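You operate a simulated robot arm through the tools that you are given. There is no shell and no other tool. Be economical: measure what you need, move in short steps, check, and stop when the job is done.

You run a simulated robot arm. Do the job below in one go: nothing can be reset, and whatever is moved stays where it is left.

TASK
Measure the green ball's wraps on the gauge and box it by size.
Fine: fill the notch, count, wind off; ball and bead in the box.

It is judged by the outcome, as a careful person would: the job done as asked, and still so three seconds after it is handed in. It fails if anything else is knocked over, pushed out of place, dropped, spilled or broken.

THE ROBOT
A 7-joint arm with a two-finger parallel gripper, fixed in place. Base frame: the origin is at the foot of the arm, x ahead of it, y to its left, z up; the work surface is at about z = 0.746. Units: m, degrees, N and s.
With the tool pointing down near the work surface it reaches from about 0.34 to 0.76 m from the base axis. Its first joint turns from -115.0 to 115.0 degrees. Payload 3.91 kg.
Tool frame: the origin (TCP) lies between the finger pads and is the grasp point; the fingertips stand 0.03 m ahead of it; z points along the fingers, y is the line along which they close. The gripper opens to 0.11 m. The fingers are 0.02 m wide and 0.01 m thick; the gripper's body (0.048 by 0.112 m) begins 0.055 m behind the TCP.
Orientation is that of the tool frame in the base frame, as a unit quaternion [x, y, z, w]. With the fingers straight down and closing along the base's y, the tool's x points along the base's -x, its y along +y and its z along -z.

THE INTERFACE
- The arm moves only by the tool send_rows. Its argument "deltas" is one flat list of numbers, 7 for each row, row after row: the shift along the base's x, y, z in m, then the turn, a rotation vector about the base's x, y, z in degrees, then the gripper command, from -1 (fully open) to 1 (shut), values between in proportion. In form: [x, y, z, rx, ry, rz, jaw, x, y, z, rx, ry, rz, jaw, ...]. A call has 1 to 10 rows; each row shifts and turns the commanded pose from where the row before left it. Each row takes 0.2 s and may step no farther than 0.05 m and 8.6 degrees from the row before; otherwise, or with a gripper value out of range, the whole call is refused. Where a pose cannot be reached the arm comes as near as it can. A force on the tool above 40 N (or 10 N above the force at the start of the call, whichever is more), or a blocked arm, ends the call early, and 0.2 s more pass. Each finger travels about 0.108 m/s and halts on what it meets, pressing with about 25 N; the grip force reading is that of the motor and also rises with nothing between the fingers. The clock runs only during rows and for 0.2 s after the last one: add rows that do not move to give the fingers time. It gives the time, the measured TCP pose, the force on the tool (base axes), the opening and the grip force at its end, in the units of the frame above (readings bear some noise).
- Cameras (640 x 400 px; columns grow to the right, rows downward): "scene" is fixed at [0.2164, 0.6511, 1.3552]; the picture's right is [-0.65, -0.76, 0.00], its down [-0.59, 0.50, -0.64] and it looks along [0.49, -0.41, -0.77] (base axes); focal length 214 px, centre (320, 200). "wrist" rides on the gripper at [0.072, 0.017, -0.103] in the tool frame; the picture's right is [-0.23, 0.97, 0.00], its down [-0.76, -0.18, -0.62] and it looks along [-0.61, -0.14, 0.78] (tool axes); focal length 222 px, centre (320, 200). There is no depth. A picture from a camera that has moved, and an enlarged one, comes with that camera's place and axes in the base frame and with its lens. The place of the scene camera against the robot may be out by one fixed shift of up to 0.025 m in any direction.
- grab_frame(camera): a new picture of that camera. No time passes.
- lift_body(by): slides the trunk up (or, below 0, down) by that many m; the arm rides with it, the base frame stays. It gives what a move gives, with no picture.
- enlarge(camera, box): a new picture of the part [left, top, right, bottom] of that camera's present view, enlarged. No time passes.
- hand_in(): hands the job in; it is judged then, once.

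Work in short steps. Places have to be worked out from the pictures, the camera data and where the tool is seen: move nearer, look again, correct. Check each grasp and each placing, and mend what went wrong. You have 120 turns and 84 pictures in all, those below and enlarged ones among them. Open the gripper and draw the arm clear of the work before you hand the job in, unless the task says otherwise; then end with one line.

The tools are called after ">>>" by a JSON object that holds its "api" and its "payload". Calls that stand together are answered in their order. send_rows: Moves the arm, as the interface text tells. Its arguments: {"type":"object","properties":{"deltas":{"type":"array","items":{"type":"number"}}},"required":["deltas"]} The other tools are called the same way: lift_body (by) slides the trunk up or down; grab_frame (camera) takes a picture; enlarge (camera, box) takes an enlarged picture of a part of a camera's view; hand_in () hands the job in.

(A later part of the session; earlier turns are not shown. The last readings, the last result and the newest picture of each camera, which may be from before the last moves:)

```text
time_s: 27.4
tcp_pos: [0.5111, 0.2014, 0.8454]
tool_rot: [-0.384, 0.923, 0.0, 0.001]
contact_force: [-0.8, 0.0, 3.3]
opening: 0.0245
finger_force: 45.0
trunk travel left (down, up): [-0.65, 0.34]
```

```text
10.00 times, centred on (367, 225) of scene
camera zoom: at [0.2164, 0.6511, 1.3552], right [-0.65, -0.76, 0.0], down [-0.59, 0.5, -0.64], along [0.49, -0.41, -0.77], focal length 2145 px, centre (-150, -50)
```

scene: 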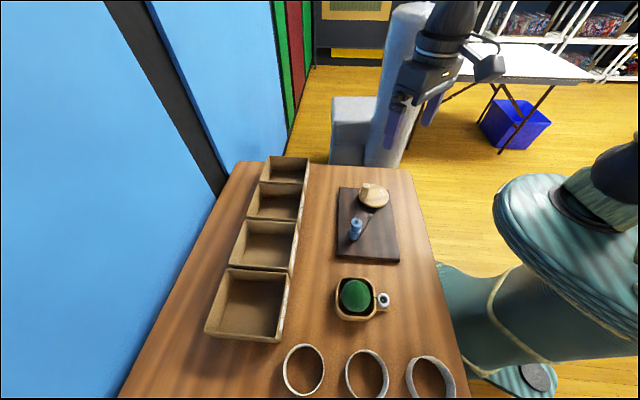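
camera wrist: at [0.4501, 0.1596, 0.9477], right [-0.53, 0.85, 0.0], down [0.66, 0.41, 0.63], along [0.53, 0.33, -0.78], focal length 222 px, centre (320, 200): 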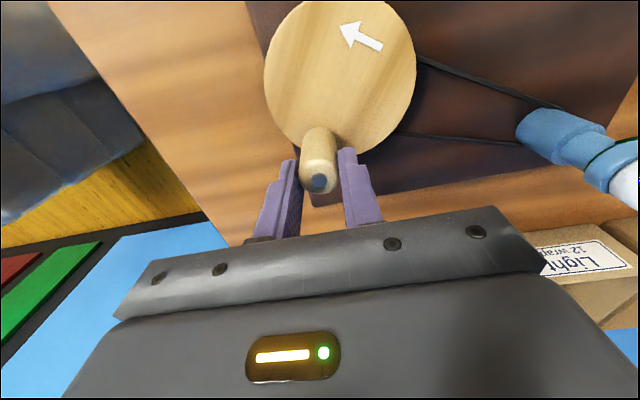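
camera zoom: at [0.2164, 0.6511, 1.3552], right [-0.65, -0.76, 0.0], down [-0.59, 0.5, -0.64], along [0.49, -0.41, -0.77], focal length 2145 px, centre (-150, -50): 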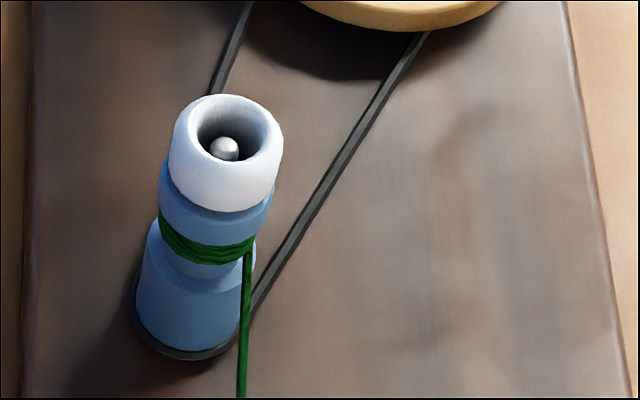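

The belt geometry gives about 2 spool turns per crank turn, and the notch is about 60% filled. I make another full turn.

>>> {"api": "send_rows", "payload": {"deltas": [-0.0119, 0.0205, 0, 0, 0, 0, 1, -0.0217, 0.0097, 0, 0, 0, 0, 1, -0.0232, -0.0049, 0, 0, 0, 0, 1, -0.0159, -0.0177, 0, 0, 0, 0, 1, -0.0025, -0.0236, 0, 0, 0, 0, 1, 0.0119, -0.0205, 0, 0, 0, 0, 1, 0.0217, -0.0097, 0, 0, 0, 0, 1, 0.0232, 0.0049, 0, 0, 0, 0, 1, 0.0159, 0.0177, 0, 0, 0, 0, 1, 0.0025, 0.0236, 0, 0, 0, 0, 1]}}

>>> {"api": "enlarge", "payload": {"camera": "wrist", "box": [570, 120, 630, 180]}}

```text
time_s: 29.6
tcp_pos: [0.5118, 0.2011, 0.8454]
tool_rot: [-0.383, 0.924, 0.001, 0.0]
contact_force: [-4.5, 0.1, 0.8]
opening: 0.0246
finger_force: 44.6
trunk travel left (down, up): [-0.65, 0.34]
```

```text
6.67 times, centred on (600, 150) of wrist
camera zoom: at [0.45, 0.1619, 0.948], right [-0.53, 0.85, 0.0], down [0.66, 0.41, 0.62], along [0.53, 0.33, -0.78], focal length 1481 px, centre (-1547, 533)
```

zoom: 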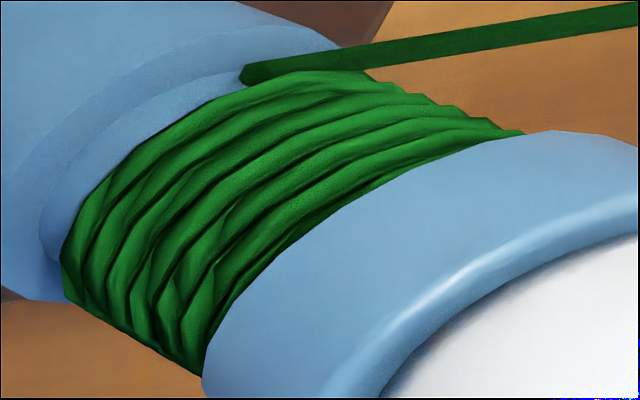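

About seven strands are on, with room for one or two more. I turn another half turn.

>>> {"api": "send_rows", "payload": {"deltas": [-0.0119, 0.0205, 0, 0, 0, 0, 1, -0.0217, 0.0097, 0, 0, 0, 0, 1, -0.0232, -0.0049, 0, 0, 0, 0, 1, -0.0159, -0.0177, 0, 0, 0, 0, 1, -0.0025, -0.0236, 0, 0, 0, 0, 1]}}

>>> {"api": "grab_frame", "payload": {"camera": "wrist"}}

>>> {"api": "enlarge", "payload": {"camera": "scene", "box": [352, 205, 382, 245]}}

```text
time_s: 30.8
tcp_pos: [0.4372, 0.1841, 0.8451]
tool_rot: [-0.383, 0.924, -0.001, -0.001]
contact_force: [3.2, 0.8, -10.0]
opening: 0.0251
finger_force: 45.5
trunk travel left (down, up): [-0.65, 0.34]
```

```text
39 pictures are left
camera wrist: at [0.3763, 0.1445, 0.9482], right [-0.53, 0.85, 0.0], down [0.67, 0.41, 0.62], along [0.53, 0.33, -0.78], focal length 222 px, centre (320, 200)
```

wrist: 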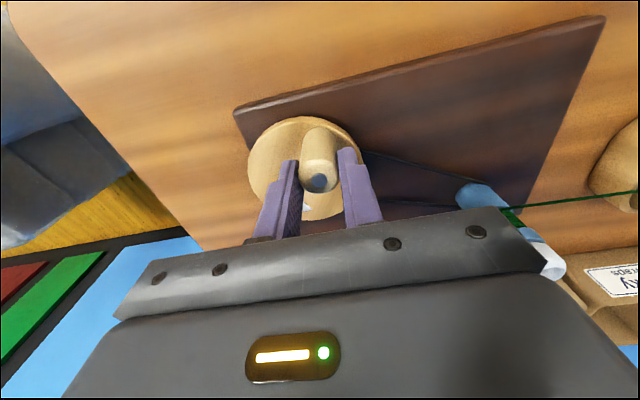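

```text
10.00 times, centred on (367, 225) of scene
camera zoom: at [0.2164, 0.6511, 1.3552], right [-0.65, -0.76, 0.0], down [-0.59, 0.5, -0.64], along [0.49, -0.41, -0.77], focal length 2145 px, centre (-150, -50)
```

zoom: 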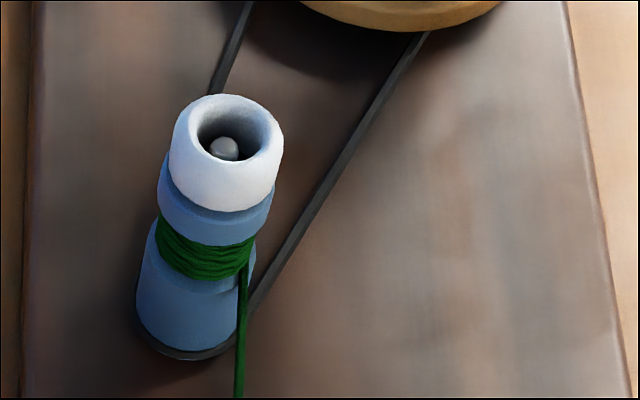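

A thin sliver seems left. I go another 108°, to where the wrist camera sees the spool.

>>> {"api": "send_rows", "payload": {"deltas": [0.0119, -0.0205, 0, 0, 0, 0, 1, 0.0217, -0.0097, 0, 0, 0, 0, 1, 0.0232, 0.0049, 0, 0, 0, 0, 1]}}

>>> {"api": "enlarge", "payload": {"camera": "wrist", "box": [560, 140, 640, 220]}}

>>> {"api": "enlarge", "payload": {"camera": "scene", "box": [357, 215, 377, 240]}}

```text
time_s: 31.6
tcp_pos: [0.4952, 0.1598, 0.8446]
tool_rot: [-0.383, 0.924, 0.001, 0.0]
contact_force: [0.1, 0.1, -5.2]
opening: 0.0244
finger_force: 45.6
trunk travel left (down, up): [-0.65, 0.34]
```

```text
5.00 times, centred on (600, 180) of wrist
camera zoom: at [0.4331, 0.1209, 0.948], right [-0.53, 0.85, 0.0], down [0.66, 0.41, 0.62], along [0.53, 0.33, -0.78], focal length 1111 px, centre (-1080, 300)
```

zoom: 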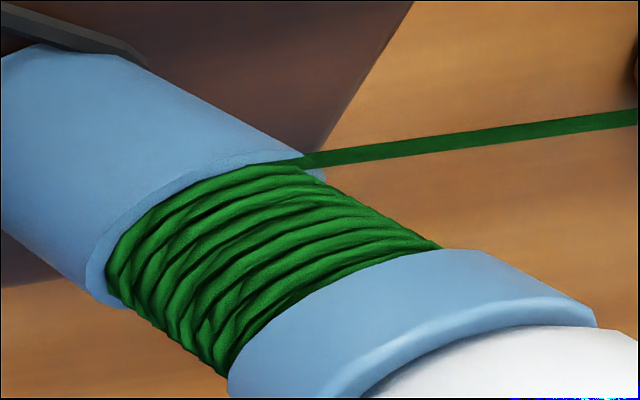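

```text
16.00 times, centred on (367, 228) of scene
camera zoom: at [0.2164, 0.6511, 1.3552], right [-0.65, -0.76, 0.0], down [-0.59, 0.5, -0.64], along [0.49, -0.41, -0.77], focal length 3432 px, centre (-432, -240)
```

zoom: 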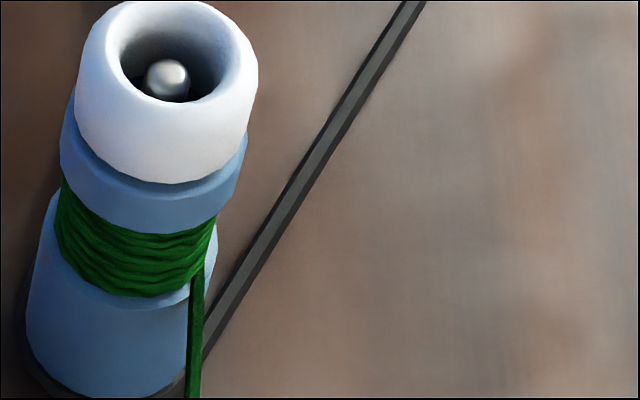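

The wraps now reach the lower flange, so the notch is full. I zoom in to count.

>>> {"api": "enlarge", "payload": {"camera": "wrist", "box": [578, 165, 618, 220]}}

```text
7.27 times, centred on (598, 192) of wrist
camera zoom: at [0.4331, 0.1209, 0.948], right [-0.53, 0.85, 0.0], down [0.66, 0.41, 0.62], along [0.53, 0.33, -0.78], focal length 1615 px, centre (-1702, 254)
```

zoom: 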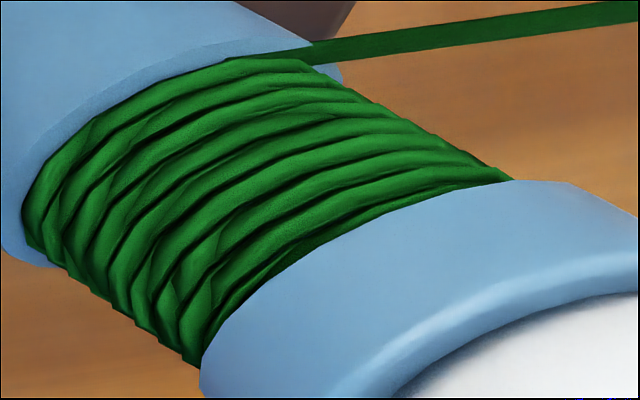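

Measured against the yarn's thickness, the full notch holds about 8.8 strands, and the crank count is 4.66 turns × 2, so about 9 wraps. That is not 7 or 12. Now I wind off clockwise, one turn per call.

>>> {"api": "send_rows", "payload": {"deltas": [-0.0232, -0.0049, 0, 0, 0, 0, 1, -0.0217, 0.0097, 0, 0, 0, 0, 1, -0.0119, 0.0205, 0, 0, 0, 0, 1, 0.0025, 0.0236, 0, 0, 0, 0, 1, 0.0159, 0.0177, 0, 0, 0, 0, 1, 0.0232, 0.0049, 0, 0, 0, 0, 1, 0.0217, -0.0097, 0, 0, 0, 0, 1, 0.0119, -0.0205, 0, 0, 0, 0, 1, -0.0025, -0.0236, 0, 0, 0, 0, 1, -0.0159, -0.0177, 0, 0, 0, 0, 1]}}

>>> {"api": "enlarge", "payload": {"camera": "wrist", "box": [560, 140, 640, 220]}}

```text
time_s: 33.8
tcp_pos: [0.4945, 0.1587, 0.8454]
tool_rot: [-0.383, 0.924, 0.0, 0.0]
contact_force: [-1.4, 0.8, -5.2]
opening: 0.0249
finger_force: 44.9
trunk travel left (down, up): [-0.65, 0.34]
```

```text
5.00 times, centred on (600, 180) of wrist
camera zoom: at [0.4325, 0.1205, 0.9481], right [-0.53, 0.85, 0.0], down [0.66, 0.41, 0.62], along [0.53, 0.33, -0.78], focal length 1111 px, centre (-1080, 300)
```

zoom: 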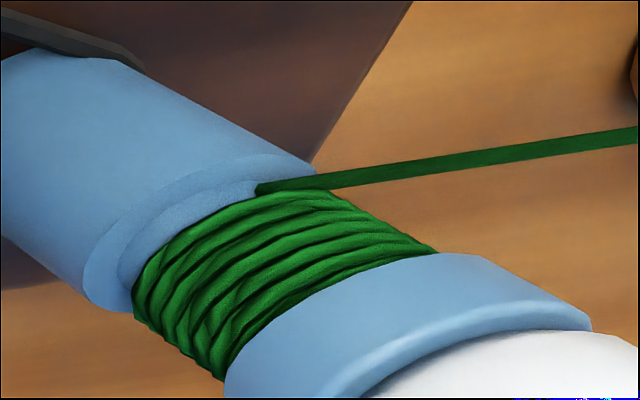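

Winding off works. To settle 7 versus 9, I take a closer look at the strands here.

>>> {"api": "enlarge", "payload": {"camera": "wrist", "box": [584, 172, 618, 218]}}

```text
8.70 times, centred on (601, 195) of wrist
camera zoom: at [0.4325, 0.1205, 0.9481], right [-0.53, 0.85, 0.0], down [0.66, 0.41, 0.62], along [0.53, 0.33, -0.78], focal length 1932 px, centre (-2124, 244)
```

zoom: 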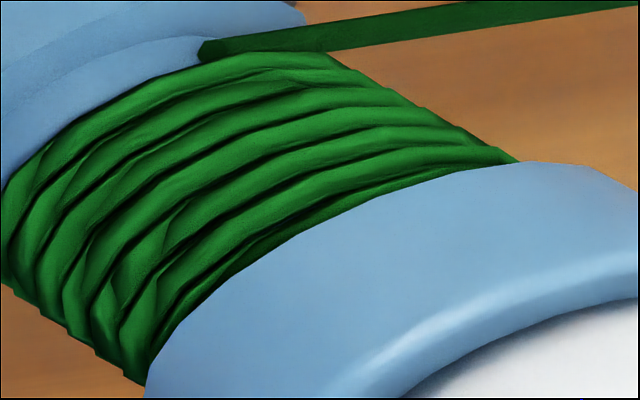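

About 6.5 strands remain after winding off 2, so the full notch was about 8.5 to 9, clearly above 7. I keep winding off.

>>> {"api": "send_rows", "payload": {"deltas": [-0.0232, -0.0049, 0, 0, 0, 0, 1, -0.0217, 0.0097, 0, 0, 0, 0, 1, -0.0119, 0.0205, 0, 0, 0, 0, 1, 0.0025, 0.0236, 0, 0, 0, 0, 1, 0.0159, 0.0177, 0, 0, 0, 0, 1, 0.0232, 0.0049, 0, 0, 0, 0, 1, 0.0217, -0.0097, 0, 0, 0, 0, 1, 0.0119, -0.0205, 0, 0, 0, 0, 1, -0.0025, -0.0236, 0, 0, 0, 0, 1, -0.0159, -0.0177, 0, 0, 0, 0, 1]}}

>>> {"api": "send_rows", "payload": {"deltas": [-0.0232, -0.0049, 0, 0, 0, 0, 1, -0.0217, 0.0097, 0, 0, 0, 0, 1, -0.0119, 0.0205, 0, 0, 0, 0, 1, 0.0025, 0.0236, 0, 0, 0, 0, 1, 0.0159, 0.0177, 0, 0, 0, 0, 1, 0.0232, 0.0049, 0, 0, 0, 0, 1, 0.0217, -0.0097, 0, 0, 0, 0, 1, 0.0119, -0.0205, 0, 0, 0, 0, 1, -0.0025, -0.0236, 0, 0, 0, 0, 1, -0.0159, -0.0177, 0, 0, 0, 0, 1]}}

>>> {"api": "enlarge", "payload": {"camera": "wrist", "box": [570, 160, 630, 220]}}

```text
time_s: 36.0
tcp_pos: [0.4924, 0.1584, 0.8453]
tool_rot: [-0.382, 0.924, 0.001, -0.001]
contact_force: [-1.9, 2.5, 5.4]
opening: 0.0246
finger_force: 44.8
trunk travel left (down, up): [-0.65, 0.34]
```

```text
time_s: 38.2
tcp_pos: [0.4936, 0.1585, 0.8456]
tool_rot: [-0.382, 0.924, 0.0, 0.0]
contact_force: [-1.1, -0.5, 6.4]
opening: 0.0247
finger_force: 45.1
trunk travel left (down, up): [-0.65, 0.34]
```

```text
6.67 times, centred on (600, 190) of wrist
camera zoom: at [0.4314, 0.1199, 0.948], right [-0.53, 0.85, 0.0], down [0.66, 0.41, 0.62], along [0.53, 0.33, -0.78], focal length 1481 px, centre (-1547, 267)
```

zoom: 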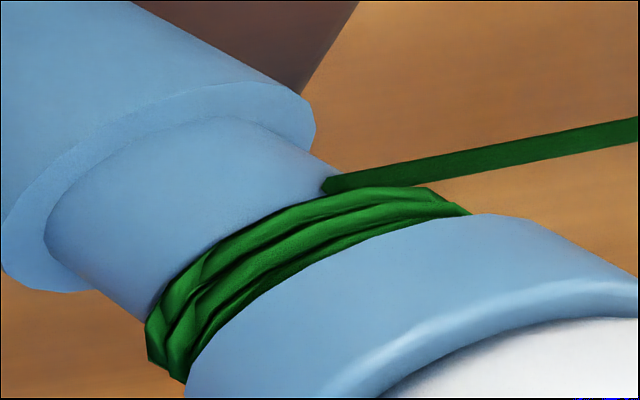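

About three strands are left. I make one more turn plus the remaining 237° back to the starting angle.

>>> {"api": "send_rows", "payload": {"deltas": [-0.0232, -0.0049, 0, 0, 0, 0, 1, -0.0217, 0.0097, 0, 0, 0, 0, 1, -0.0119, 0.0205, 0, 0, 0, 0, 1, 0.0025, 0.0236, 0, 0, 0, 0, 1, 0.0159, 0.0177, 0, 0, 0, 0, 1, 0.0232, 0.0049, 0, 0, 0, 0, 1, 0.0217, -0.0097, 0, 0, 0, 0, 1, 0.0119, -0.0205, 0, 0, 0, 0, 1, -0.0025, -0.0236, 0, 0, 0, 0, 1, -0.0159, -0.0177, 0, 0, 0, 0, 1]}}

>>> {"api": "enlarge", "payload": {"camera": "wrist", "box": [570, 160, 630, 220]}}

```text
time_s: 40.4
tcp_pos: [0.4932, 0.1602, 0.8451]
tool_rot: [-0.383, 0.924, 0.001, 0.0]
contact_force: [-0.6, -0.3, 5.7]
opening: 0.0248
finger_force: 45.1
trunk travel left (down, up): [-0.65, 0.34]
```

```text
6.67 times, centred on (600, 190) of wrist
camera zoom: at [0.4322, 0.1203, 0.9478], right [-0.53, 0.85, 0.0], down [0.66, 0.41, 0.62], along [0.53, 0.33, -0.78], focal length 1481 px, centre (-1547, 267)
```

zoom: 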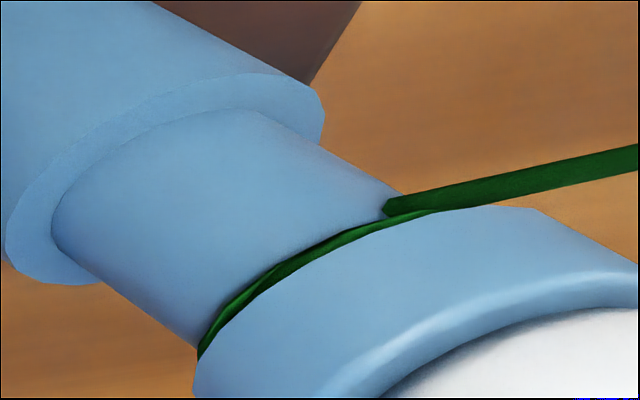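

>>> {"api": "send_rows", "payload": {"deltas": [-0.0232, -0.0049, 0, 0, 0, 0, 1, -0.0217, 0.0097, 0, 0, 0, 0, 1, -0.0119, 0.0205, 0, 0, 0, 0, 1, 0.0025, 0.0236, 0, 0, 0, 0, 1, 0.0159, 0.0177, 0, 0, 0, 0, 1, 0.0232, 0.0049, 0, 0, 0, 0, 1, 0.0122, -0.0034, 0, 0, 0, 0, 1]}}

>>> {"api": "grab_frame", "payload": {"camera": "wrist"}}

>>> {"api": "enlarge", "payload": {"camera": "scene", "box": [330, 200, 390, 320]}}

```text
time_s: 42.0
tcp_pos: [0.4912, 0.2249, 0.8444]
tool_rot: [-0.382, 0.924, 0.001, 0.0]
contact_force: [-4.6, -9.0, -1.2]
opening: 0.0249
finger_force: 45.3
trunk travel left (down, up): [-0.65, 0.34]
```

```text
30 pictures are left
camera wrist: at [0.4297, 0.1867, 0.9479], right [-0.53, 0.85, 0.0], down [0.67, 0.41, 0.62], along [0.53, 0.33, -0.78], focal length 222 px, centre (320, 200)
```

wrist: 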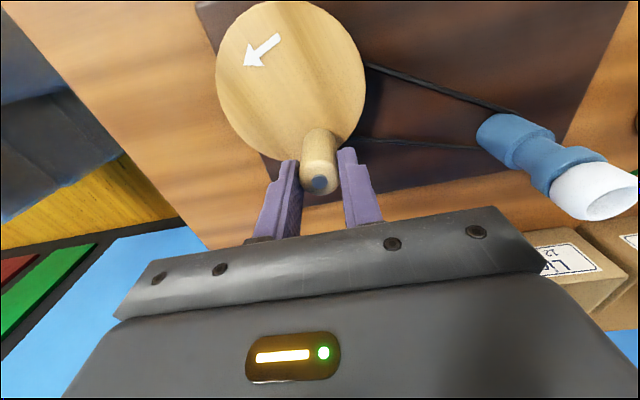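

```text
3.33 times, centred on (360, 260) of scene
camera zoom: at [0.2164, 0.6511, 1.3552], right [-0.65, -0.76, 0.0], down [-0.59, 0.5, -0.64], along [0.49, -0.41, -0.77], focal length 715 px, centre (187, 0)
```

zoom: 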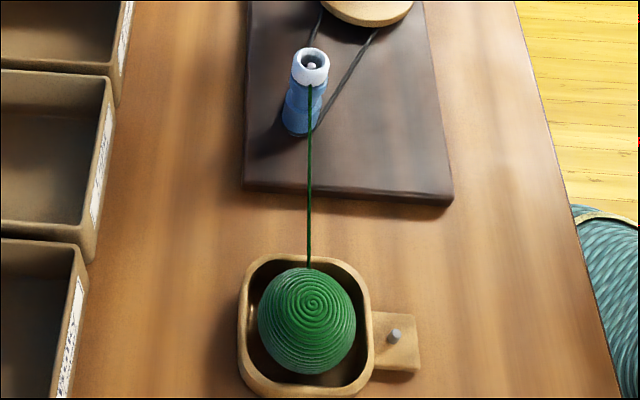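

The wind-off is complete: the spool is bare and the yarn runs from bead to ball as before. I release the knob, rise, and look toward the boxes.

>>> {"api": "send_rows", "payload": {"deltas": [0, 0, 0, 0, 0, 0, 0, 0, 0, 0, 0, 0, 0, -0.2, 0, 0, 0, 0, 0, 0, -0.2, 0, 0, 0.03, 0, 0, 0, -0.2, 0, 0, 0.04, 0, 0, 0, -0.5, 0, 0, 0.04, 0, 0, 0, -1, 0.02, 0, 0.04, 0, 0, 0, -1, 0.02, 0, 0, 0, 0, 0, -1, 0, 0, 0, 0, 0, 0, -1]}}

>>> {"api": "grab_frame", "payload": {"camera": "wrist"}}

```text
time_s: 44.0
tcp_pos: [0.5314, 0.2277, 0.9944]
tool_rot: [-0.382, 0.924, 0.001, 0.0]
contact_force: [-0.8, -0.2, -0.8]
opening: 0.11
finger_force: 0.0
trunk travel left (down, up): [-0.65, 0.34]
```

```text
28 pictures are left
camera wrist: at [0.4691, 0.1882, 1.098], right [-0.53, 0.85, 0.0], down [0.66, 0.41, 0.62], along [0.53, 0.33, -0.78], focal length 222 px, centre (320, 200)
```

wrist: 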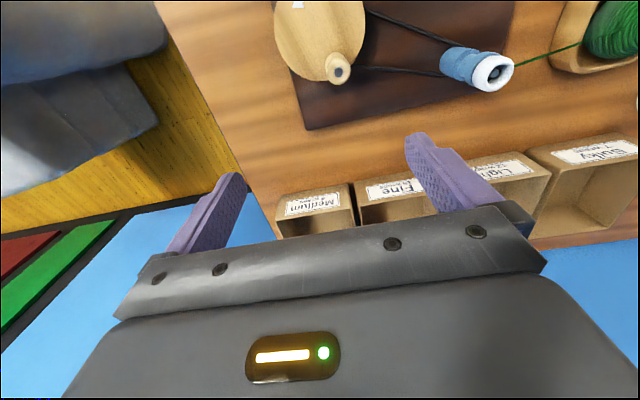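

>>> {"api": "enlarge", "payload": {"camera": "wrist", "box": [270, 170, 420, 240]}}

```text
4.27 times, centred on (345, 205) of wrist
camera zoom: at [0.4691, 0.1882, 1.098], right [-0.53, 0.85, 0.0], down [0.66, 0.41, 0.62], along [0.53, 0.33, -0.78], focal length 948 px, centre (213, 179)
```

zoom: 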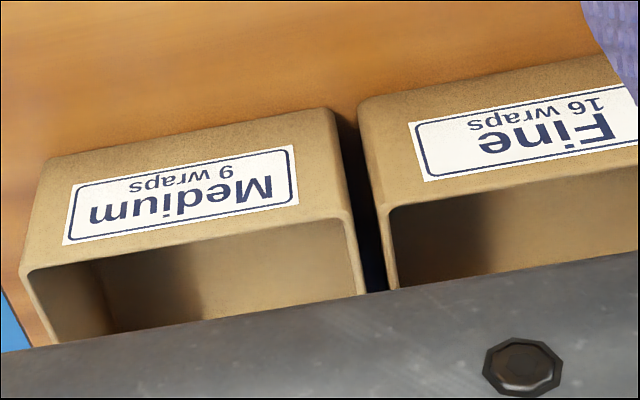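

The label reads Medium, 9 wraps, so that is the box. Its front foot runs from about (0.739, 0.264) to (0.646, 0.360), with the rim at about z 0.82. I test the arm's reach above it with empty fingers.

>>> {"api": "send_rows", "payload": {"deltas": [0.04, 0.025, 0, 0, 0, 0, -1, 0.04, 0.025, 0, 0, 0, 0, -1, 0.04, 0.025, 0, 0, 0, 0, -1, 0.04, 0.025, 0, 0, 0, 0, -1, 0.037, 0.02, 0, 0, 0, 0, -1, 0, 0, 0, 0, 0, 0, -1]}}

>>> {"api": "grab_frame", "payload": {"camera": "wrist"}}

```text
time_s: 45.4
tcp_pos: [0.6781, 0.3128, 0.9911]
tool_rot: [-0.382, 0.924, 0.0, 0.001]
contact_force: [-0.1, 0.5, 0.3]
opening: 0.1101
finger_force: 0.2
out of reach, approached as far as the arm can: row 4, 5
trunk travel left (down, up): [-0.65, 0.34]
```

```text
26 pictures are left
camera wrist: at [0.6149, 0.2731, 1.0964], right [-0.53, 0.85, 0.0], down [0.66, 0.41, 0.62], along [0.53, 0.33, -0.78], focal length 222 px, centre (320, 200)
```

wrist: 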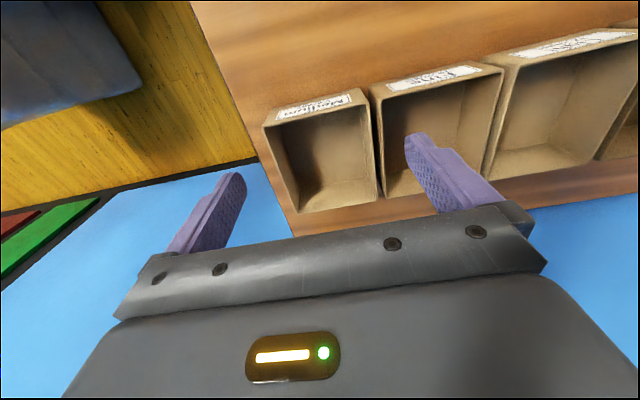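

With the tool straight down, reach tops out at r≈0.747, and I need about 0.80. I test tilting the tool outward by 30° here in the air.

>>> {"api": "send_rows", "payload": {"deltas": [0, 0, 0, 5.3, -5.3, 0, -1, 0, 0, 0, 5.3, -5.3, 0, -1, 0, 0, 0, 5.3, -5.3, 0, -1, 0, 0, 0, 5.3, -5.3, 0, -1, 0, 0, 0, 0, 0, 0, -1]}}

```text
time_s: 46.6
tcp_pos: [0.7634, 0.3524, 1.0122]
tool_rot: [-0.37, 0.892, 0.099, 0.239]
contact_force: [0.0, 0.3, 0.7]
opening: 0.1098
finger_force: 0.0
out of reach, approached as far as the arm can: row 1, 2, 3, 4
trunk travel left (down, up): [-0.65, 0.34]
```

>>> {"api": "send_rows", "payload": {"deltas": [0, 0, -0.04, 0, 0, 0, -1, 0, 0, -0.03, 0, 0, 0, -1, 0, 0, 0, 0, 0, 0, -1]}}

```text
time_s: 47.4
tcp_pos: [0.772, 0.3569, 0.9417]
tool_rot: [-0.369, 0.893, 0.099, 0.239]
contact_force: [0.0, 0.2, 0.1]
opening: 0.1099
finger_force: 0.2
out of reach, approached as far as the arm can: row 1, 2
trunk travel left (down, up): [-0.65, 0.34]
```

>>> {"api": "send_rows", "payload": {"deltas": [-0.03, -0.01, 0, 0, 0, 0, -1, 0, 0, 0, 0, 0, 0, -1]}}

>>> {"api": "grab_frame", "payload": {"camera": "wrist"}}

```text
time_s: 48.0
tcp_pos: [0.7691, 0.3596, 0.9453]
tool_rot: [-0.37, 0.893, 0.099, 0.239]
contact_force: [0.5, 0.0, -0.1]
opening: 0.1102
finger_force: 0.2
out of reach, approached as far as the arm can: row 1
trunk travel left (down, up): [-0.65, 0.34]
```

```text
25 pictures are left
camera wrist: at [0.6784, 0.2906, 0.9983], right [-0.55, 0.83, 0.11], down [0.37, 0.12, 0.92], along [0.75, 0.55, -0.38], focal length 222 px, centre (320, 200)
```

wrist: 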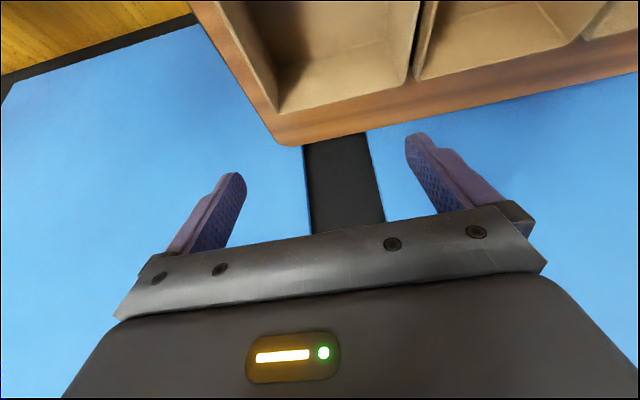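

The reported pose overshoots what I think I commanded, so I pull back further to understand the mapping.

>>> {"api": "send_rows", "payload": {"deltas": [-0.03, -0.015, 0, 0, 0, 0, -1, -0.03, -0.015, 0, 0, 0, 0, -1, 0, 0, 0, 0, 0, 0, -1]}}

```text
time_s: 48.8
tcp_pos: [0.7703, 0.3587, 0.9444]
tool_rot: [-0.37, 0.893, 0.099, 0.238]
contact_force: [0.1, -0.6, 0.5]
opening: 0.11
finger_force: 0.0
out of reach, approached as far as the arm can: row 1, 2
trunk travel left (down, up): [-0.65, 0.34]
```

It looks stuck at a straight-elbow singularity. I undo some of the tilt to get out.

>>> {"api": "send_rows", "payload": {"deltas": [0, 0, 0, -5.3, 5.3, 0, -1, 0, 0, 0, -5.3, 5.3, 0, -1, 0, 0, 0, 0, 0, 0, -1]}}

```text
time_s: 49.6
tcp_pos: [0.7294, 0.3368, 0.9425]
tool_rot: [-0.379, 0.916, 0.049, 0.12]
contact_force: [-0.5, -0.2, 0.6]
opening: 0.1103
finger_force: 0.0
out of reach, approached as far as the arm can: row 1, 2
trunk travel left (down, up): [-0.65, 0.34]
```

>>> {"api": "send_rows", "payload": {"deltas": [-0.04, -0.02, 0, 0, 0, 0, -1, -0.04, -0.02, 0, 0, 0, 0, -1, 0, 0, 0, 0, 0, 0, -1]}}

```text
time_s: 50.4
tcp_pos: [0.6489, 0.2974, 0.943]
tool_rot: [-0.379, 0.916, 0.051, 0.122]
contact_force: [0.1, 0.6, 0.0]
opening: 0.1101
finger_force: 0.0
trunk travel left (down, up): [-0.65, 0.34]
```

That makes sense now: out-of-reach commands clamp to the boundary, and about 15–22° of tilt reaches r≈0.80. Next I go above the ball, tool straight down.

>>> {"api": "send_rows", "payload": {"deltas": [-0.039, 0.0192, 0, -5.3, 5.3, 0, -1, -0.039, 0.0192, 0, -5.3, 5.3, 0, -1, -0.039, 0.0192, 0, 0, 0, 0, -1, -0.039, 0.0192, 0, 0, 0, 0, -1, -0.039, 0.0192, 0, 0, 0, 0, -1, -0.039, 0.0192, 0, 0, 0, 0, -1, -0.039, 0.0192, 0, 0, 0, 0, -1, -0.039, 0.0192, 0, 0, 0, 0, -1, -0.039, 0.0192, 0, 0, 0, 0, -1, 0, 0, 0, 0, 0, 0, -1]}}

>>> {"api": "grab_frame", "payload": {"camera": "wrist"}}

```text
time_s: 52.6
tcp_pos: [0.2985, 0.4706, 0.9414]
tool_rot: [-0.382, 0.924, -0.001, 0.0]
contact_force: [-0.4, 0.1, -0.6]
opening: 0.1101
finger_force: 0.0
trunk travel left (down, up): [-0.65, 0.34]
```

```text
24 pictures are left
camera wrist: at [0.2354, 0.4318, 1.0453], right [-0.53, 0.85, 0.0], down [0.66, 0.41, 0.62], along [0.53, 0.33, -0.78], focal length 222 px, centre (320, 200)
```

wrist: 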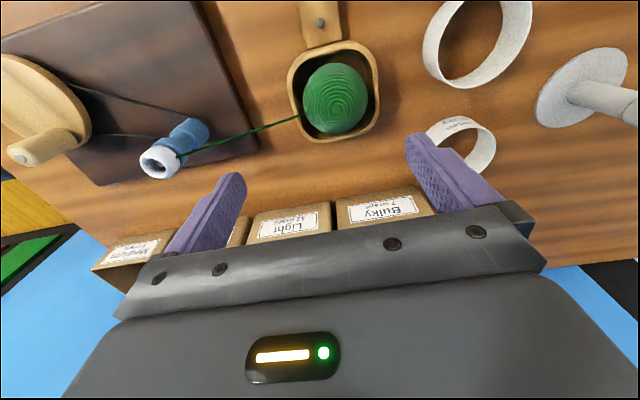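

The ball is at about (0.284, 0.4815), centre near z 0.785. I descend partway with the jaws open, keeping the tips above the tray.

>>> {"api": "send_rows", "payload": {"deltas": [-0.0145, 0.011, -0.03, 0, 0, 0, -1, 0, 0, -0.03, 0, 0, 0, -1, 0, 0, -0.03, 0, 0, 0, -1, 0, 0, 0, 0, 0, 0, -1]}}

>>> {"api": "enlarge", "payload": {"camera": "wrist", "box": [200, 60, 450, 230]}}

>>> {"api": "enlarge", "payload": {"camera": "scene", "box": [310, 250, 410, 340]}}

```text
time_s: 53.6
tcp_pos: [0.2844, 0.483, 0.8521]
tool_rot: [-0.383, 0.924, 0.0, 0.0]
contact_force: [0.0, -0.3, 0.1]
opening: 0.1099
finger_force: 0.0
trunk travel left (down, up): [-0.65, 0.34]
```

```text
2.35 times, centred on (325, 145) of wrist
camera zoom: at [0.222, 0.4433, 0.9551], right [-0.53, 0.85, 0.0], down [0.66, 0.41, 0.62], along [0.53, 0.33, -0.78], focal length 523 px, centre (308, 329)
```

zoom: 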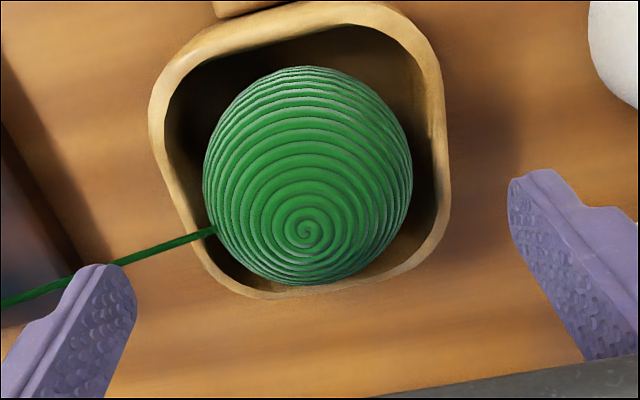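

```text
4.44 times, centred on (360, 295) of scene
camera zoom: at [0.2164, 0.6511, 1.3552], right [-0.65, -0.76, 0.0], down [-0.59, 0.5, -0.64], along [0.49, -0.41, -0.77], focal length 953 px, centre (142, -222)
```

zoom: 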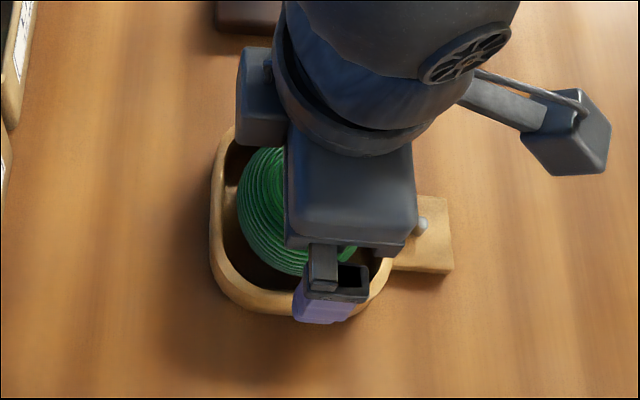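

The tray's sides are tight around the ball but its corners lie along ±x and ±y, so I turn the tool back to closing along y and centre over the ball.

>>> {"api": "send_rows", "payload": {"deltas": [0, 0, 0, 0, 0, -7.5, -1, 0, 0, 0, 0, 0, -7.5, -1, 0, 0, 0, 0, 0, -7.5, -1, 0, 0, 0, 0, 0, -7.5, -1, -0.001, -0.001, 0, 0, 0, -7.5, -0.6, 0, 0, 0, 0, 0, -7.5, -0.6, 0, 0, -0.015, 0, 0, 0, -0.6, 0, 0, -0.01, 0, 0, 0, -0.6, 0, 0, 0, 0, 0, 0, -0.6]}}

>>> {"api": "enlarge", "payload": {"camera": "wrist", "box": [200, 60, 450, 230]}}

```text
time_s: 55.6
tcp_pos: [0.2815, 0.4811, 0.826]
tool_rot: [0.0, 1.0, -0.001, 0.0]
contact_force: [-0.1, -0.6, -0.2]
opening: 0.0882
finger_force: 0.0
trunk travel left (down, up): [-0.65, 0.34]
```

```text
2.35 times, centred on (325, 145) of wrist
camera zoom: at [0.2105, 0.4985, 0.9297], right [0.23, 0.97, 0.0], down [0.76, -0.18, 0.62], along [0.61, -0.14, -0.78], focal length 523 px, centre (308, 329)
```

zoom: 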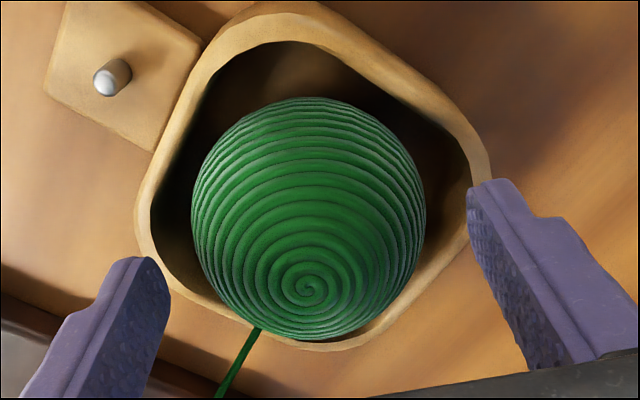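

The ball is centred between the fingers. I lower to TCP z 0.80 and close.

>>> {"api": "send_rows", "payload": {"deltas": [0.001, 0.001, -0.012, 0, 0, 0, -0.6, 0, 0, -0.008, 0, 0, 0, -0.6, 0, 0, -0.006, 0, 0, 0, -0.6, 0, 0, 0, 0, 0, 0, -0.6]}}

>>> {"api": "send_rows", "payload": {"deltas": [0, 0, 0, 0, 0, 0, -0.2, 0, 0, 0, 0, 0, 0, 0.2, 0, 0, 0, 0, 0, 0, 0.2, 0, 0, 0, 0, 0, 0, 0.2]}}

>>> {"api": "enlarge", "payload": {"camera": "wrist", "box": [200, 60, 450, 230]}}

```text
time_s: 56.4
tcp_pos: [0.2823, 0.4837, 0.8103]
tool_rot: [0.0, 1.0, 0.004, 0.002]
contact_force: [-4.5, -5.1, 22.0]
opening: 0.0908
finger_force: 2.3
trunk travel left (down, up): [-0.65, 0.34]
stopped in row 3: the force on the tool passed its limit (the readings are from after the stop); the commanded pose is now the measured one
```

```text
time_s: 56.8
tcp_pos: [0.284, 0.4792, 0.8099]
tool_rot: [-0.001, 1.0, -0.001, 0.0]
contact_force: [-0.9, -2.9, 11.6]
opening: 0.0698
finger_force: 25.1
trunk travel left (down, up): [-0.65, 0.34]
stopped in row 2: the force on the tool passed its limit (the readings are from after the stop); the commanded pose is now the measured one
```

```text
2.35 times, centred on (325, 145) of wrist
camera zoom: at [0.2133, 0.4974, 0.9122], right [0.23, 0.97, 0.0], down [0.76, -0.18, 0.62], along [0.61, -0.14, -0.78], focal length 523 px, centre (308, 329)
```

zoom: 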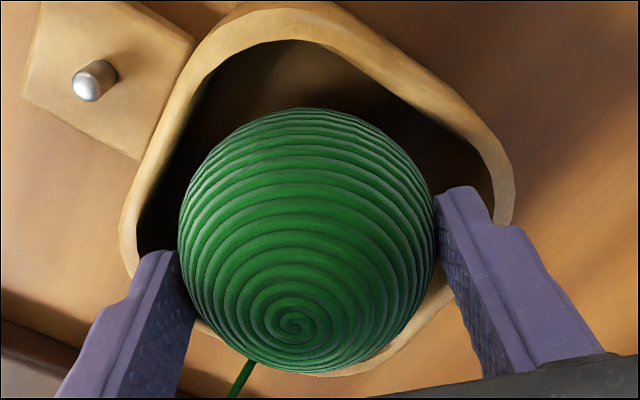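

A finger touched the tray rim lightly at tip z 0.78, then closed on the ball at 70 mm with 25 N. I lift gently and check.

>>> {"api": "send_rows", "payload": {"deltas": [0, 0, 0.002, 0, 0, 0, 0.3, 0, 0, 0.01, 0, 0, 0, 0.3, 0, 0, 0.02, 0, 0, 0, 0.3, 0, 0, 0.02, 0, 0, 0, 0.3, 0, 0, 0, 0, 0, 0, 0.3]}}

>>> {"api": "grab_frame", "payload": {"camera": "wrist"}}

>>> {"api": "enlarge", "payload": {"camera": "scene", "box": [310, 190, 430, 340]}}

```text
time_s: 58.0
tcp_pos: [0.284, 0.4809, 0.8599]
tool_rot: [0.0, 1.0, -0.003, -0.001]
contact_force: [-0.8, -0.1, 0.4]
opening: 0.0701
finger_force: 25.2
trunk travel left (down, up): [-0.65, 0.34]
```

```text
19 pictures are left
camera wrist: at [0.2133, 0.4983, 0.9634], right [0.23, 0.97, -0.01], down [0.76, -0.17, 0.62], along [0.61, -0.15, -0.78], focal length 222 px, centre (320, 200)
```

wrist: 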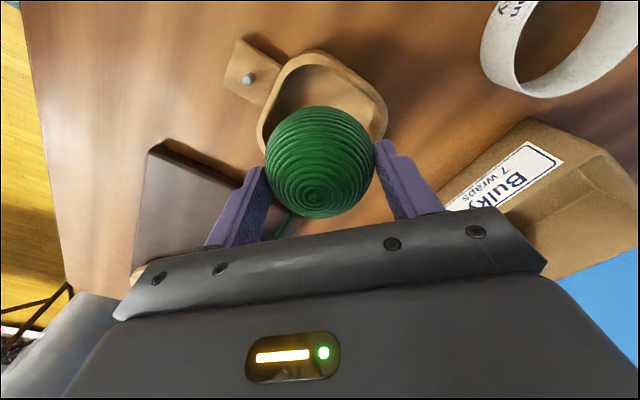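

```text
2.67 times, centred on (370, 265) of scene
camera zoom: at [0.2164, 0.6511, 1.3552], right [-0.65, -0.76, 0.0], down [-0.59, 0.5, -0.64], along [0.49, -0.41, -0.77], focal length 572 px, centre (187, 27)
```

zoom: 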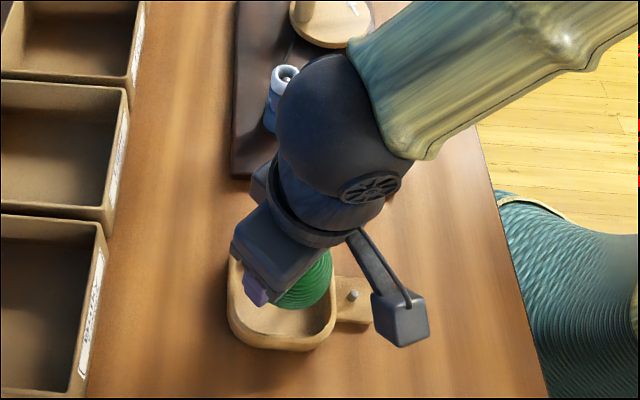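

The ball is held and the tray stayed put. I raise it and carry it toward Medium, passing on the box side of the spool and turning the tool 25°.

>>> {"api": "send_rows", "payload": {"deltas": [0, 0, 0.035, 0, 0, 0, 0.3, 0, 0, 0.035, 0, 0, 0, 0.3, 0.01, 0, 0.03, 0, 0, 0, 0.3, 0.035, -0.013, 0, 0, 0, 5, 0.3, 0.037, -0.013, 0, 0, 0, 5, 0.3, 0.037, -0.013, 0, 0, 0, 5, 0.3, 0.037, -0.012, 0, 0, 0, 5, 0.3, 0.04, -0.025, 0, 0, 0, 5, 0.3, 0.04, -0.025, 0, 0, 0, 0, 0.3, 0, 0, 0, 0, 0, 0, 0.3]}}

>>> {"api": "grab_frame", "payload": {"camera": "scene"}}

```text
time_s: 60.2
tcp_pos: [0.5208, 0.3788, 0.9602]
tool_rot: [-0.216, 0.976, -0.002, 0.0]
contact_force: [-0.7, 0.3, 0.4]
opening: 0.0701
finger_force: 24.9
trunk travel left (down, up): [-0.65, 0.34]
```

```text
17 pictures are left
```

scene: 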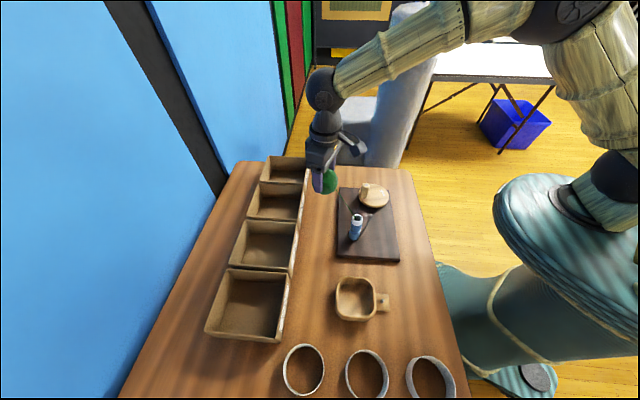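

The bead is still on its pin. I move over the Medium box with a 20° outward tilt.

>>> {"api": "send_rows", "payload": {"deltas": [0.035, -0.0074, 0, 2.15, -4.52, 0, 0.3, 0.035, -0.0074, 0, 2.15, -4.52, 0, 0.3, 0.035, -0.0074, -0.005, 2.15, -4.52, 0, 0.3, 0.035, -0.0074, -0.005, 2.15, -4.52, 0, 0.3, 0.035, -0.004, -0.01, 0, 0, 0, 0.3, 0.025, -0.003, -0.01, 0, 0, 0, 0.3, 0, 0, 0, 0, 0, 0, 0.3]}}

>>> {"api": "grab_frame", "payload": {"camera": "wrist"}}

```text
time_s: 61.8
tcp_pos: [0.7209, 0.3423, 0.9302]
tool_rot: [-0.214, 0.961, 0.037, 0.17]
contact_force: [0.7, 0.0, -0.1]
opening: 0.0698
finger_force: 25.1
trunk travel left (down, up): [-0.65, 0.34]
```

```text
16 pictures are left
camera wrist: at [0.6207, 0.3145, 1.0021], right [-0.22, 0.97, 0.08], down [0.53, 0.05, 0.85], along [0.82, 0.22, -0.53], focal length 222 px, centre (320, 200)
```

wrist: 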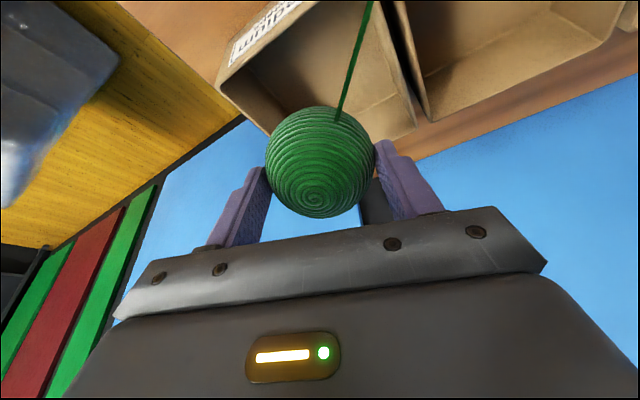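

The corners agree with my estimate: box centre is about (0.745, 0.363), and the ball is well inside the opening. I lower into the box.

>>> {"api": "send_rows", "payload": {"deltas": [0, 0, -0.03, 0, 0, 0, 0.3, 0, 0, -0.03, 0, 0, 0, 0.3, 0, 0, -0.025, 0, 0, 0, 0.3, 0, 0, -0.01, 0, 0, 0, 0.3, 0, 0, 0, 0, 0, 0, 0.3]}}

>>> {"api": "grab_frame", "payload": {"camera": "wrist"}}

>>> {"api": "enlarge", "payload": {"camera": "scene", "box": [240, 130, 380, 260]}}

```text
time_s: 63.0
tcp_pos: [0.7195, 0.3432, 0.8336]
tool_rot: [-0.213, 0.962, 0.036, 0.17]
contact_force: [-0.3, 0.1, 0.7]
opening: 0.0703
finger_force: 24.8
trunk travel left (down, up): [-0.65, 0.34]
```

```text
15 pictures are left
camera wrist: at [0.6209, 0.315, 0.9064], right [-0.22, 0.97, 0.08], down [0.53, 0.05, 0.85], along [0.82, 0.22, -0.53], focal length 222 px, centre (320, 200)
```

wrist: 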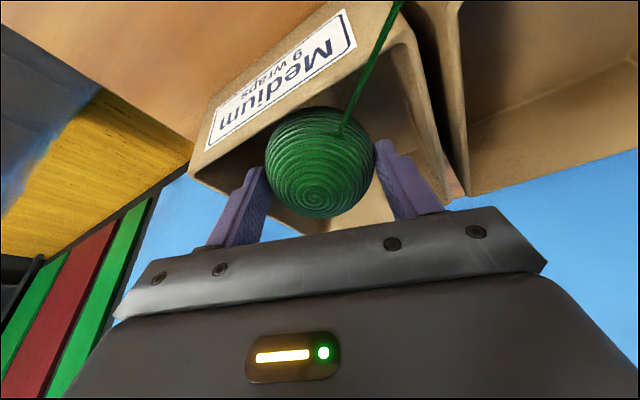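

```text
3.08 times, centred on (310, 195) of scene
camera zoom: at [0.2164, 0.6511, 1.3552], right [-0.65, -0.76, 0.0], down [-0.59, 0.5, -0.64], along [0.49, -0.41, -0.77], focal length 660 px, centre (351, 215)
```

zoom: 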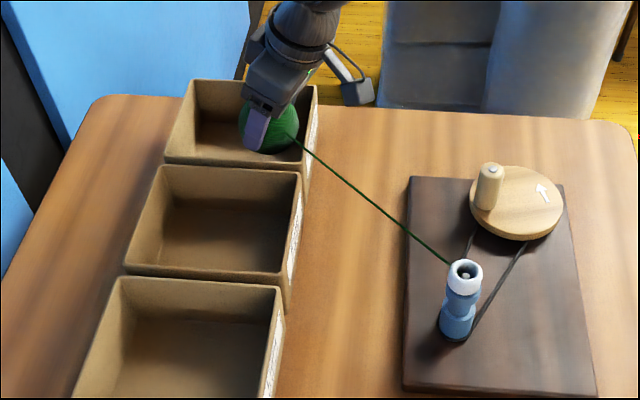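

The ball is inside the box just above the floor. I lower 1.5 cm more, watching the force, then open a little.

>>> {"api": "send_rows", "payload": {"deltas": [0.001, 0, -0.008, 0, 0, 0, 0.3, 0, 0, -0.007, 0, 0, 0, 0.3, 0, 0, 0, 0, 0, 0, 0.3]}}

```text
time_s: 63.8
tcp_pos: [0.7208, 0.343, 0.8203]
tool_rot: [-0.211, 0.962, 0.037, 0.17]
contact_force: [0.4, 0.3, 0.0]
opening: 0.0698
finger_force: 24.9
trunk travel left (down, up): [-0.65, 0.34]
```

>>> {"api": "send_rows", "payload": {"deltas": [0, 0, -0.004, 0, 0, 0, 0.3, 0, 0, -0.003, 0, 0, 0, 0.3, 0, 0, 0, 0, 0, 0, -0.35, 0, 0, 0, 0, 0, 0, -0.55, 0, 0, 0, 0, 0, 0, -0.55]}}

>>> {"api": "grab_frame", "payload": {"camera": "wrist"}}

```text
time_s: 65.0
tcp_pos: [0.7208, 0.3426, 0.8126]
tool_rot: [-0.211, 0.962, 0.035, 0.17]
contact_force: [0.7, -0.1, 0.6]
opening: 0.0851
finger_force: 0.1
trunk travel left (down, up): [-0.65, 0.34]
```

```text
13 pictures are left
camera wrist: at [0.6215, 0.3151, 0.8847], right [-0.22, 0.97, 0.08], down [0.53, 0.05, 0.85], along [0.82, 0.22, -0.53], focal length 222 px, centre (320, 200)
```

wrist: 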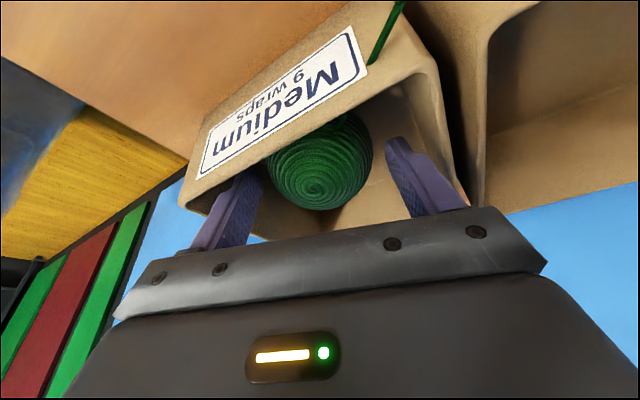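

The ball rests in the Medium box. I rise straight up, then return toward the bead, straightening the tool.

>>> {"api": "send_rows", "payload": {"deltas": [0, 0, 0.03, 0, 0, 0, -0.55, 0, 0, 0.04, 0, 0, 0, -0.55, 0, 0, 0.04, 0, 0, 0, -0.55, -0.02, 0, 0.02, 0, 0, 0, -0.55, -0.04, 0, 0, -2.15, 4.52, 0, -0.4, -0.04, 0, 0, -2.15, 4.52, 0, -0.4, -0.04, 0, 0, -2.15, 4.52, 0, -0.4, -0.04, 0, 0, -2.15, 4.52, 0, -0.2, -0.04, 0.005, 0, 0, 0, -6.3, -0.2, -0.04, 0.005, 0, 0, 0, -6.3, -0.2]}}

>>> {"api": "send_rows", "payload": {"deltas": [-0.04, 0.001, 0, 0, 0, -6.3, -0.2, -0.0095, 0, 0, 0, 0, -6.1, -0.2, 0, 0, -0.01, 0, 0, 0, -0.2, 0, 0, 0, 0, 0, 0, -0.2]}}

>>> {"api": "grab_frame", "payload": {"camera": "wrist"}}

```text
time_s: 67.2
tcp_pos: [0.4615, 0.3519, 0.9426]
tool_rot: [-0.108, 0.994, -0.003, 0.001]
contact_force: [-0.6, 0.4, -0.3]
opening: 0.0662
finger_force: 0.0
trunk travel left (down, up): [-0.65, 0.34]
```

```text
time_s: 68.2
tcp_pos: [0.4104, 0.3526, 0.931]
tool_rot: [0.0, 1.0, -0.003, 0.001]
contact_force: [-0.3, 0.3, -0.3]
opening: 0.066
finger_force: 0.1
trunk travel left (down, up): [-0.65, 0.34]
```

```text
12 pictures are left
camera wrist: at [0.3404, 0.3719, 1.0349], right [0.23, 0.97, 0.0], down [0.76, -0.18, 0.62], along [0.61, -0.15, -0.78], focal length 222 px, centre (320, 200)
```

wrist: 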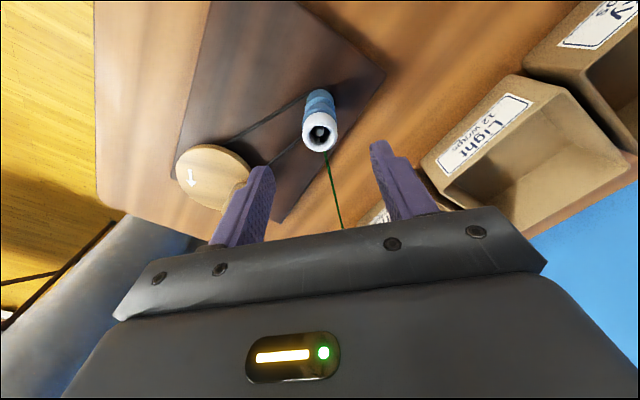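

The bead is exactly under the tool. I descend to z≈0.871 and grip it.

>>> {"api": "send_rows", "payload": {"deltas": [0.001, 0.0015, -0.03, 0, 0, 0, -0.2, 0, 0, -0.02, 0, 0, 0, -0.2, 0, 0, -0.01, 0, 0, 0, -0.2, 0, 0, 0, 0, 0, 0, -0.2, 0, 0, 0, 0, 0, 0, 0.4, 0, 0, 0, 0, 0, 0, 1, 0, 0, 0, 0, 0, 0, 1, 0, 0, 0, 0, 0, 0, 1]}}

>>> {"api": "enlarge", "payload": {"camera": "wrist", "box": [250, 80, 390, 240]}}

```text
time_s: 70.0
tcp_pos: [0.4126, 0.356, 0.8723]
tool_rot: [0.0, 1.0, -0.002, 0.0]
contact_force: [0.0, 0.8, 0.1]
opening: 0.0284
finger_force: 25.4
trunk travel left (down, up): [-0.65, 0.34]
```

```text
2.50 times, centred on (320, 160) of wrist
camera zoom: at [0.3419, 0.3732, 0.9751], right [0.23, 0.97, 0.0], down [0.76, -0.17, 0.62], along [0.61, -0.15, -0.78], focal length 555 px, centre (320, 300)
```

zoom: 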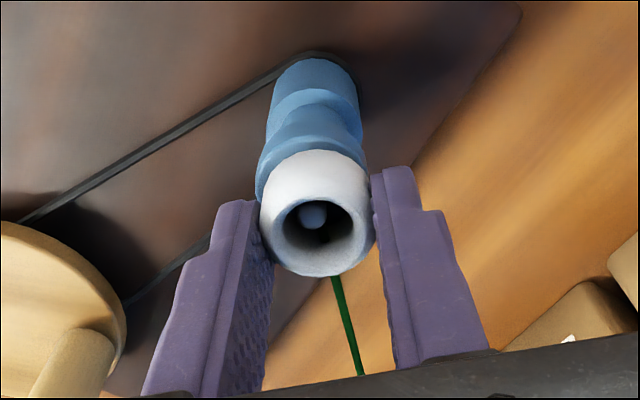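

The bead is gripped. I lift it off the pin and carry it toward Medium, then look into the box.

>>> {"api": "send_rows", "payload": {"deltas": [0, 0, 0.02, 0, 0, 0, 1, 0, 0, 0.03, 0, 0, 0, 1, 0, 0, 0.03, 0, 0, 0, 1, 0.03, 0, 0.01, 0, 0, 0, 1, 0.04, 0, 0, 0, 0, 0, 1, 0.04, 0, 0, 0, 0, 0, 1, 0.04, 0, 0, 0, 0, 0, 1, 0.04, 0, 0, 0, 0, 0, 1, 0.04, 0, 0, 0, 0, 0, 1, 0, 0, 0, 0, 0, 0, 1]}}

>>> {"api": "grab_frame", "payload": {"camera": "wrist"}}

>>> {"api": "enlarge", "payload": {"camera": "scene", "box": [220, 130, 420, 290]}}

```text
time_s: 72.2
tcp_pos: [0.6429, 0.3557, 0.9629]
tool_rot: [0.0, 1.0, -0.003, -0.001]
contact_force: [-0.1, -0.5, -0.4]
opening: 0.0279
finger_force: 25.2
trunk travel left (down, up): [-0.65, 0.34]
```

```text
10 pictures are left
camera wrist: at [0.571, 0.3739, 1.0659], right [0.23, 0.97, -0.01], down [0.76, -0.17, 0.62], along [0.61, -0.15, -0.78], focal length 222 px, centre (320, 200)
```

wrist: 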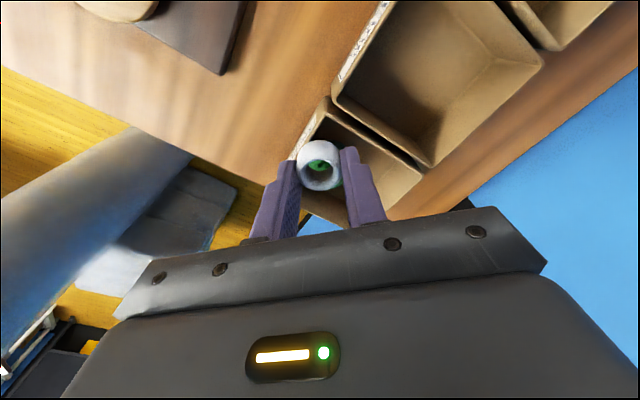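

```text
2.50 times, centred on (320, 210) of scene
camera zoom: at [0.2164, 0.6511, 1.3552], right [-0.65, -0.76, 0.0], down [-0.59, 0.5, -0.64], along [0.49, -0.41, -0.77], focal length 536 px, centre (320, 175)
```

zoom: 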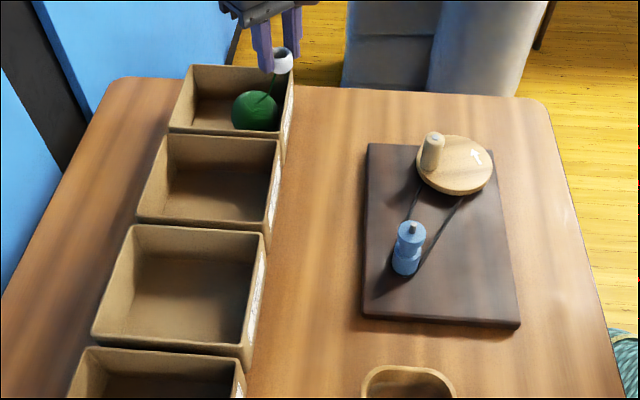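

The ball sits at about (0.737, 0.342) with free space behind it. I aim the bead at about (0.757, 0.402), turning 27° and tilting 30° outward.

>>> {"api": "send_rows", "payload": {"deltas": [0, 0, 0, 0, 0, 6.9, 1, 0, 0, 0, 0, 0, 6.9, 1, 0, 0, 0, 0, 0, 6.9, 1, 0, 0, 0, 0, 0, 6.8, 1, 0.017, 0.007, -0.01, 2.77, -5.32, 0, 1, 0.017, 0.007, -0.01, 2.77, -5.32, 0, 1, 0.017, 0.007, -0.005, 2.77, -5.32, 0, 1, 0.017, 0.007, 0, 2.77, -5.32, 0, 1, 0.017, 0.007, 0, 2.77, -5.32, 0, 1, 0, 0, 0, 0, 0, 0, 1]}}

>>> {"api": "grab_frame", "payload": {"camera": "wrist"}}

```text
time_s: 74.4
tcp_pos: [0.7285, 0.39, 0.9376]
tool_rot: [-0.229, 0.938, 0.059, 0.252]
contact_force: [0.3, 0.2, -0.8]
opening: 0.0265
finger_force: 25.1
trunk travel left (down, up): [-0.65, 0.34]
```

```text
8 pictures are left
camera wrist: at [0.62, 0.3529, 0.9905], right [-0.27, 0.96, 0.11], down [0.39, 0.01, 0.92], along [0.88, 0.29, -0.37], focal length 222 px, centre (320, 200)
```

wrist: 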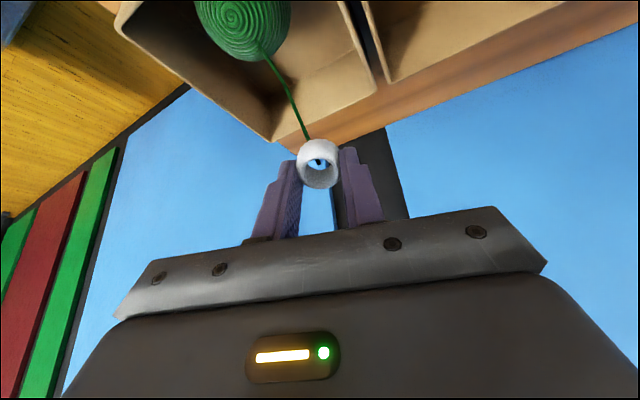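

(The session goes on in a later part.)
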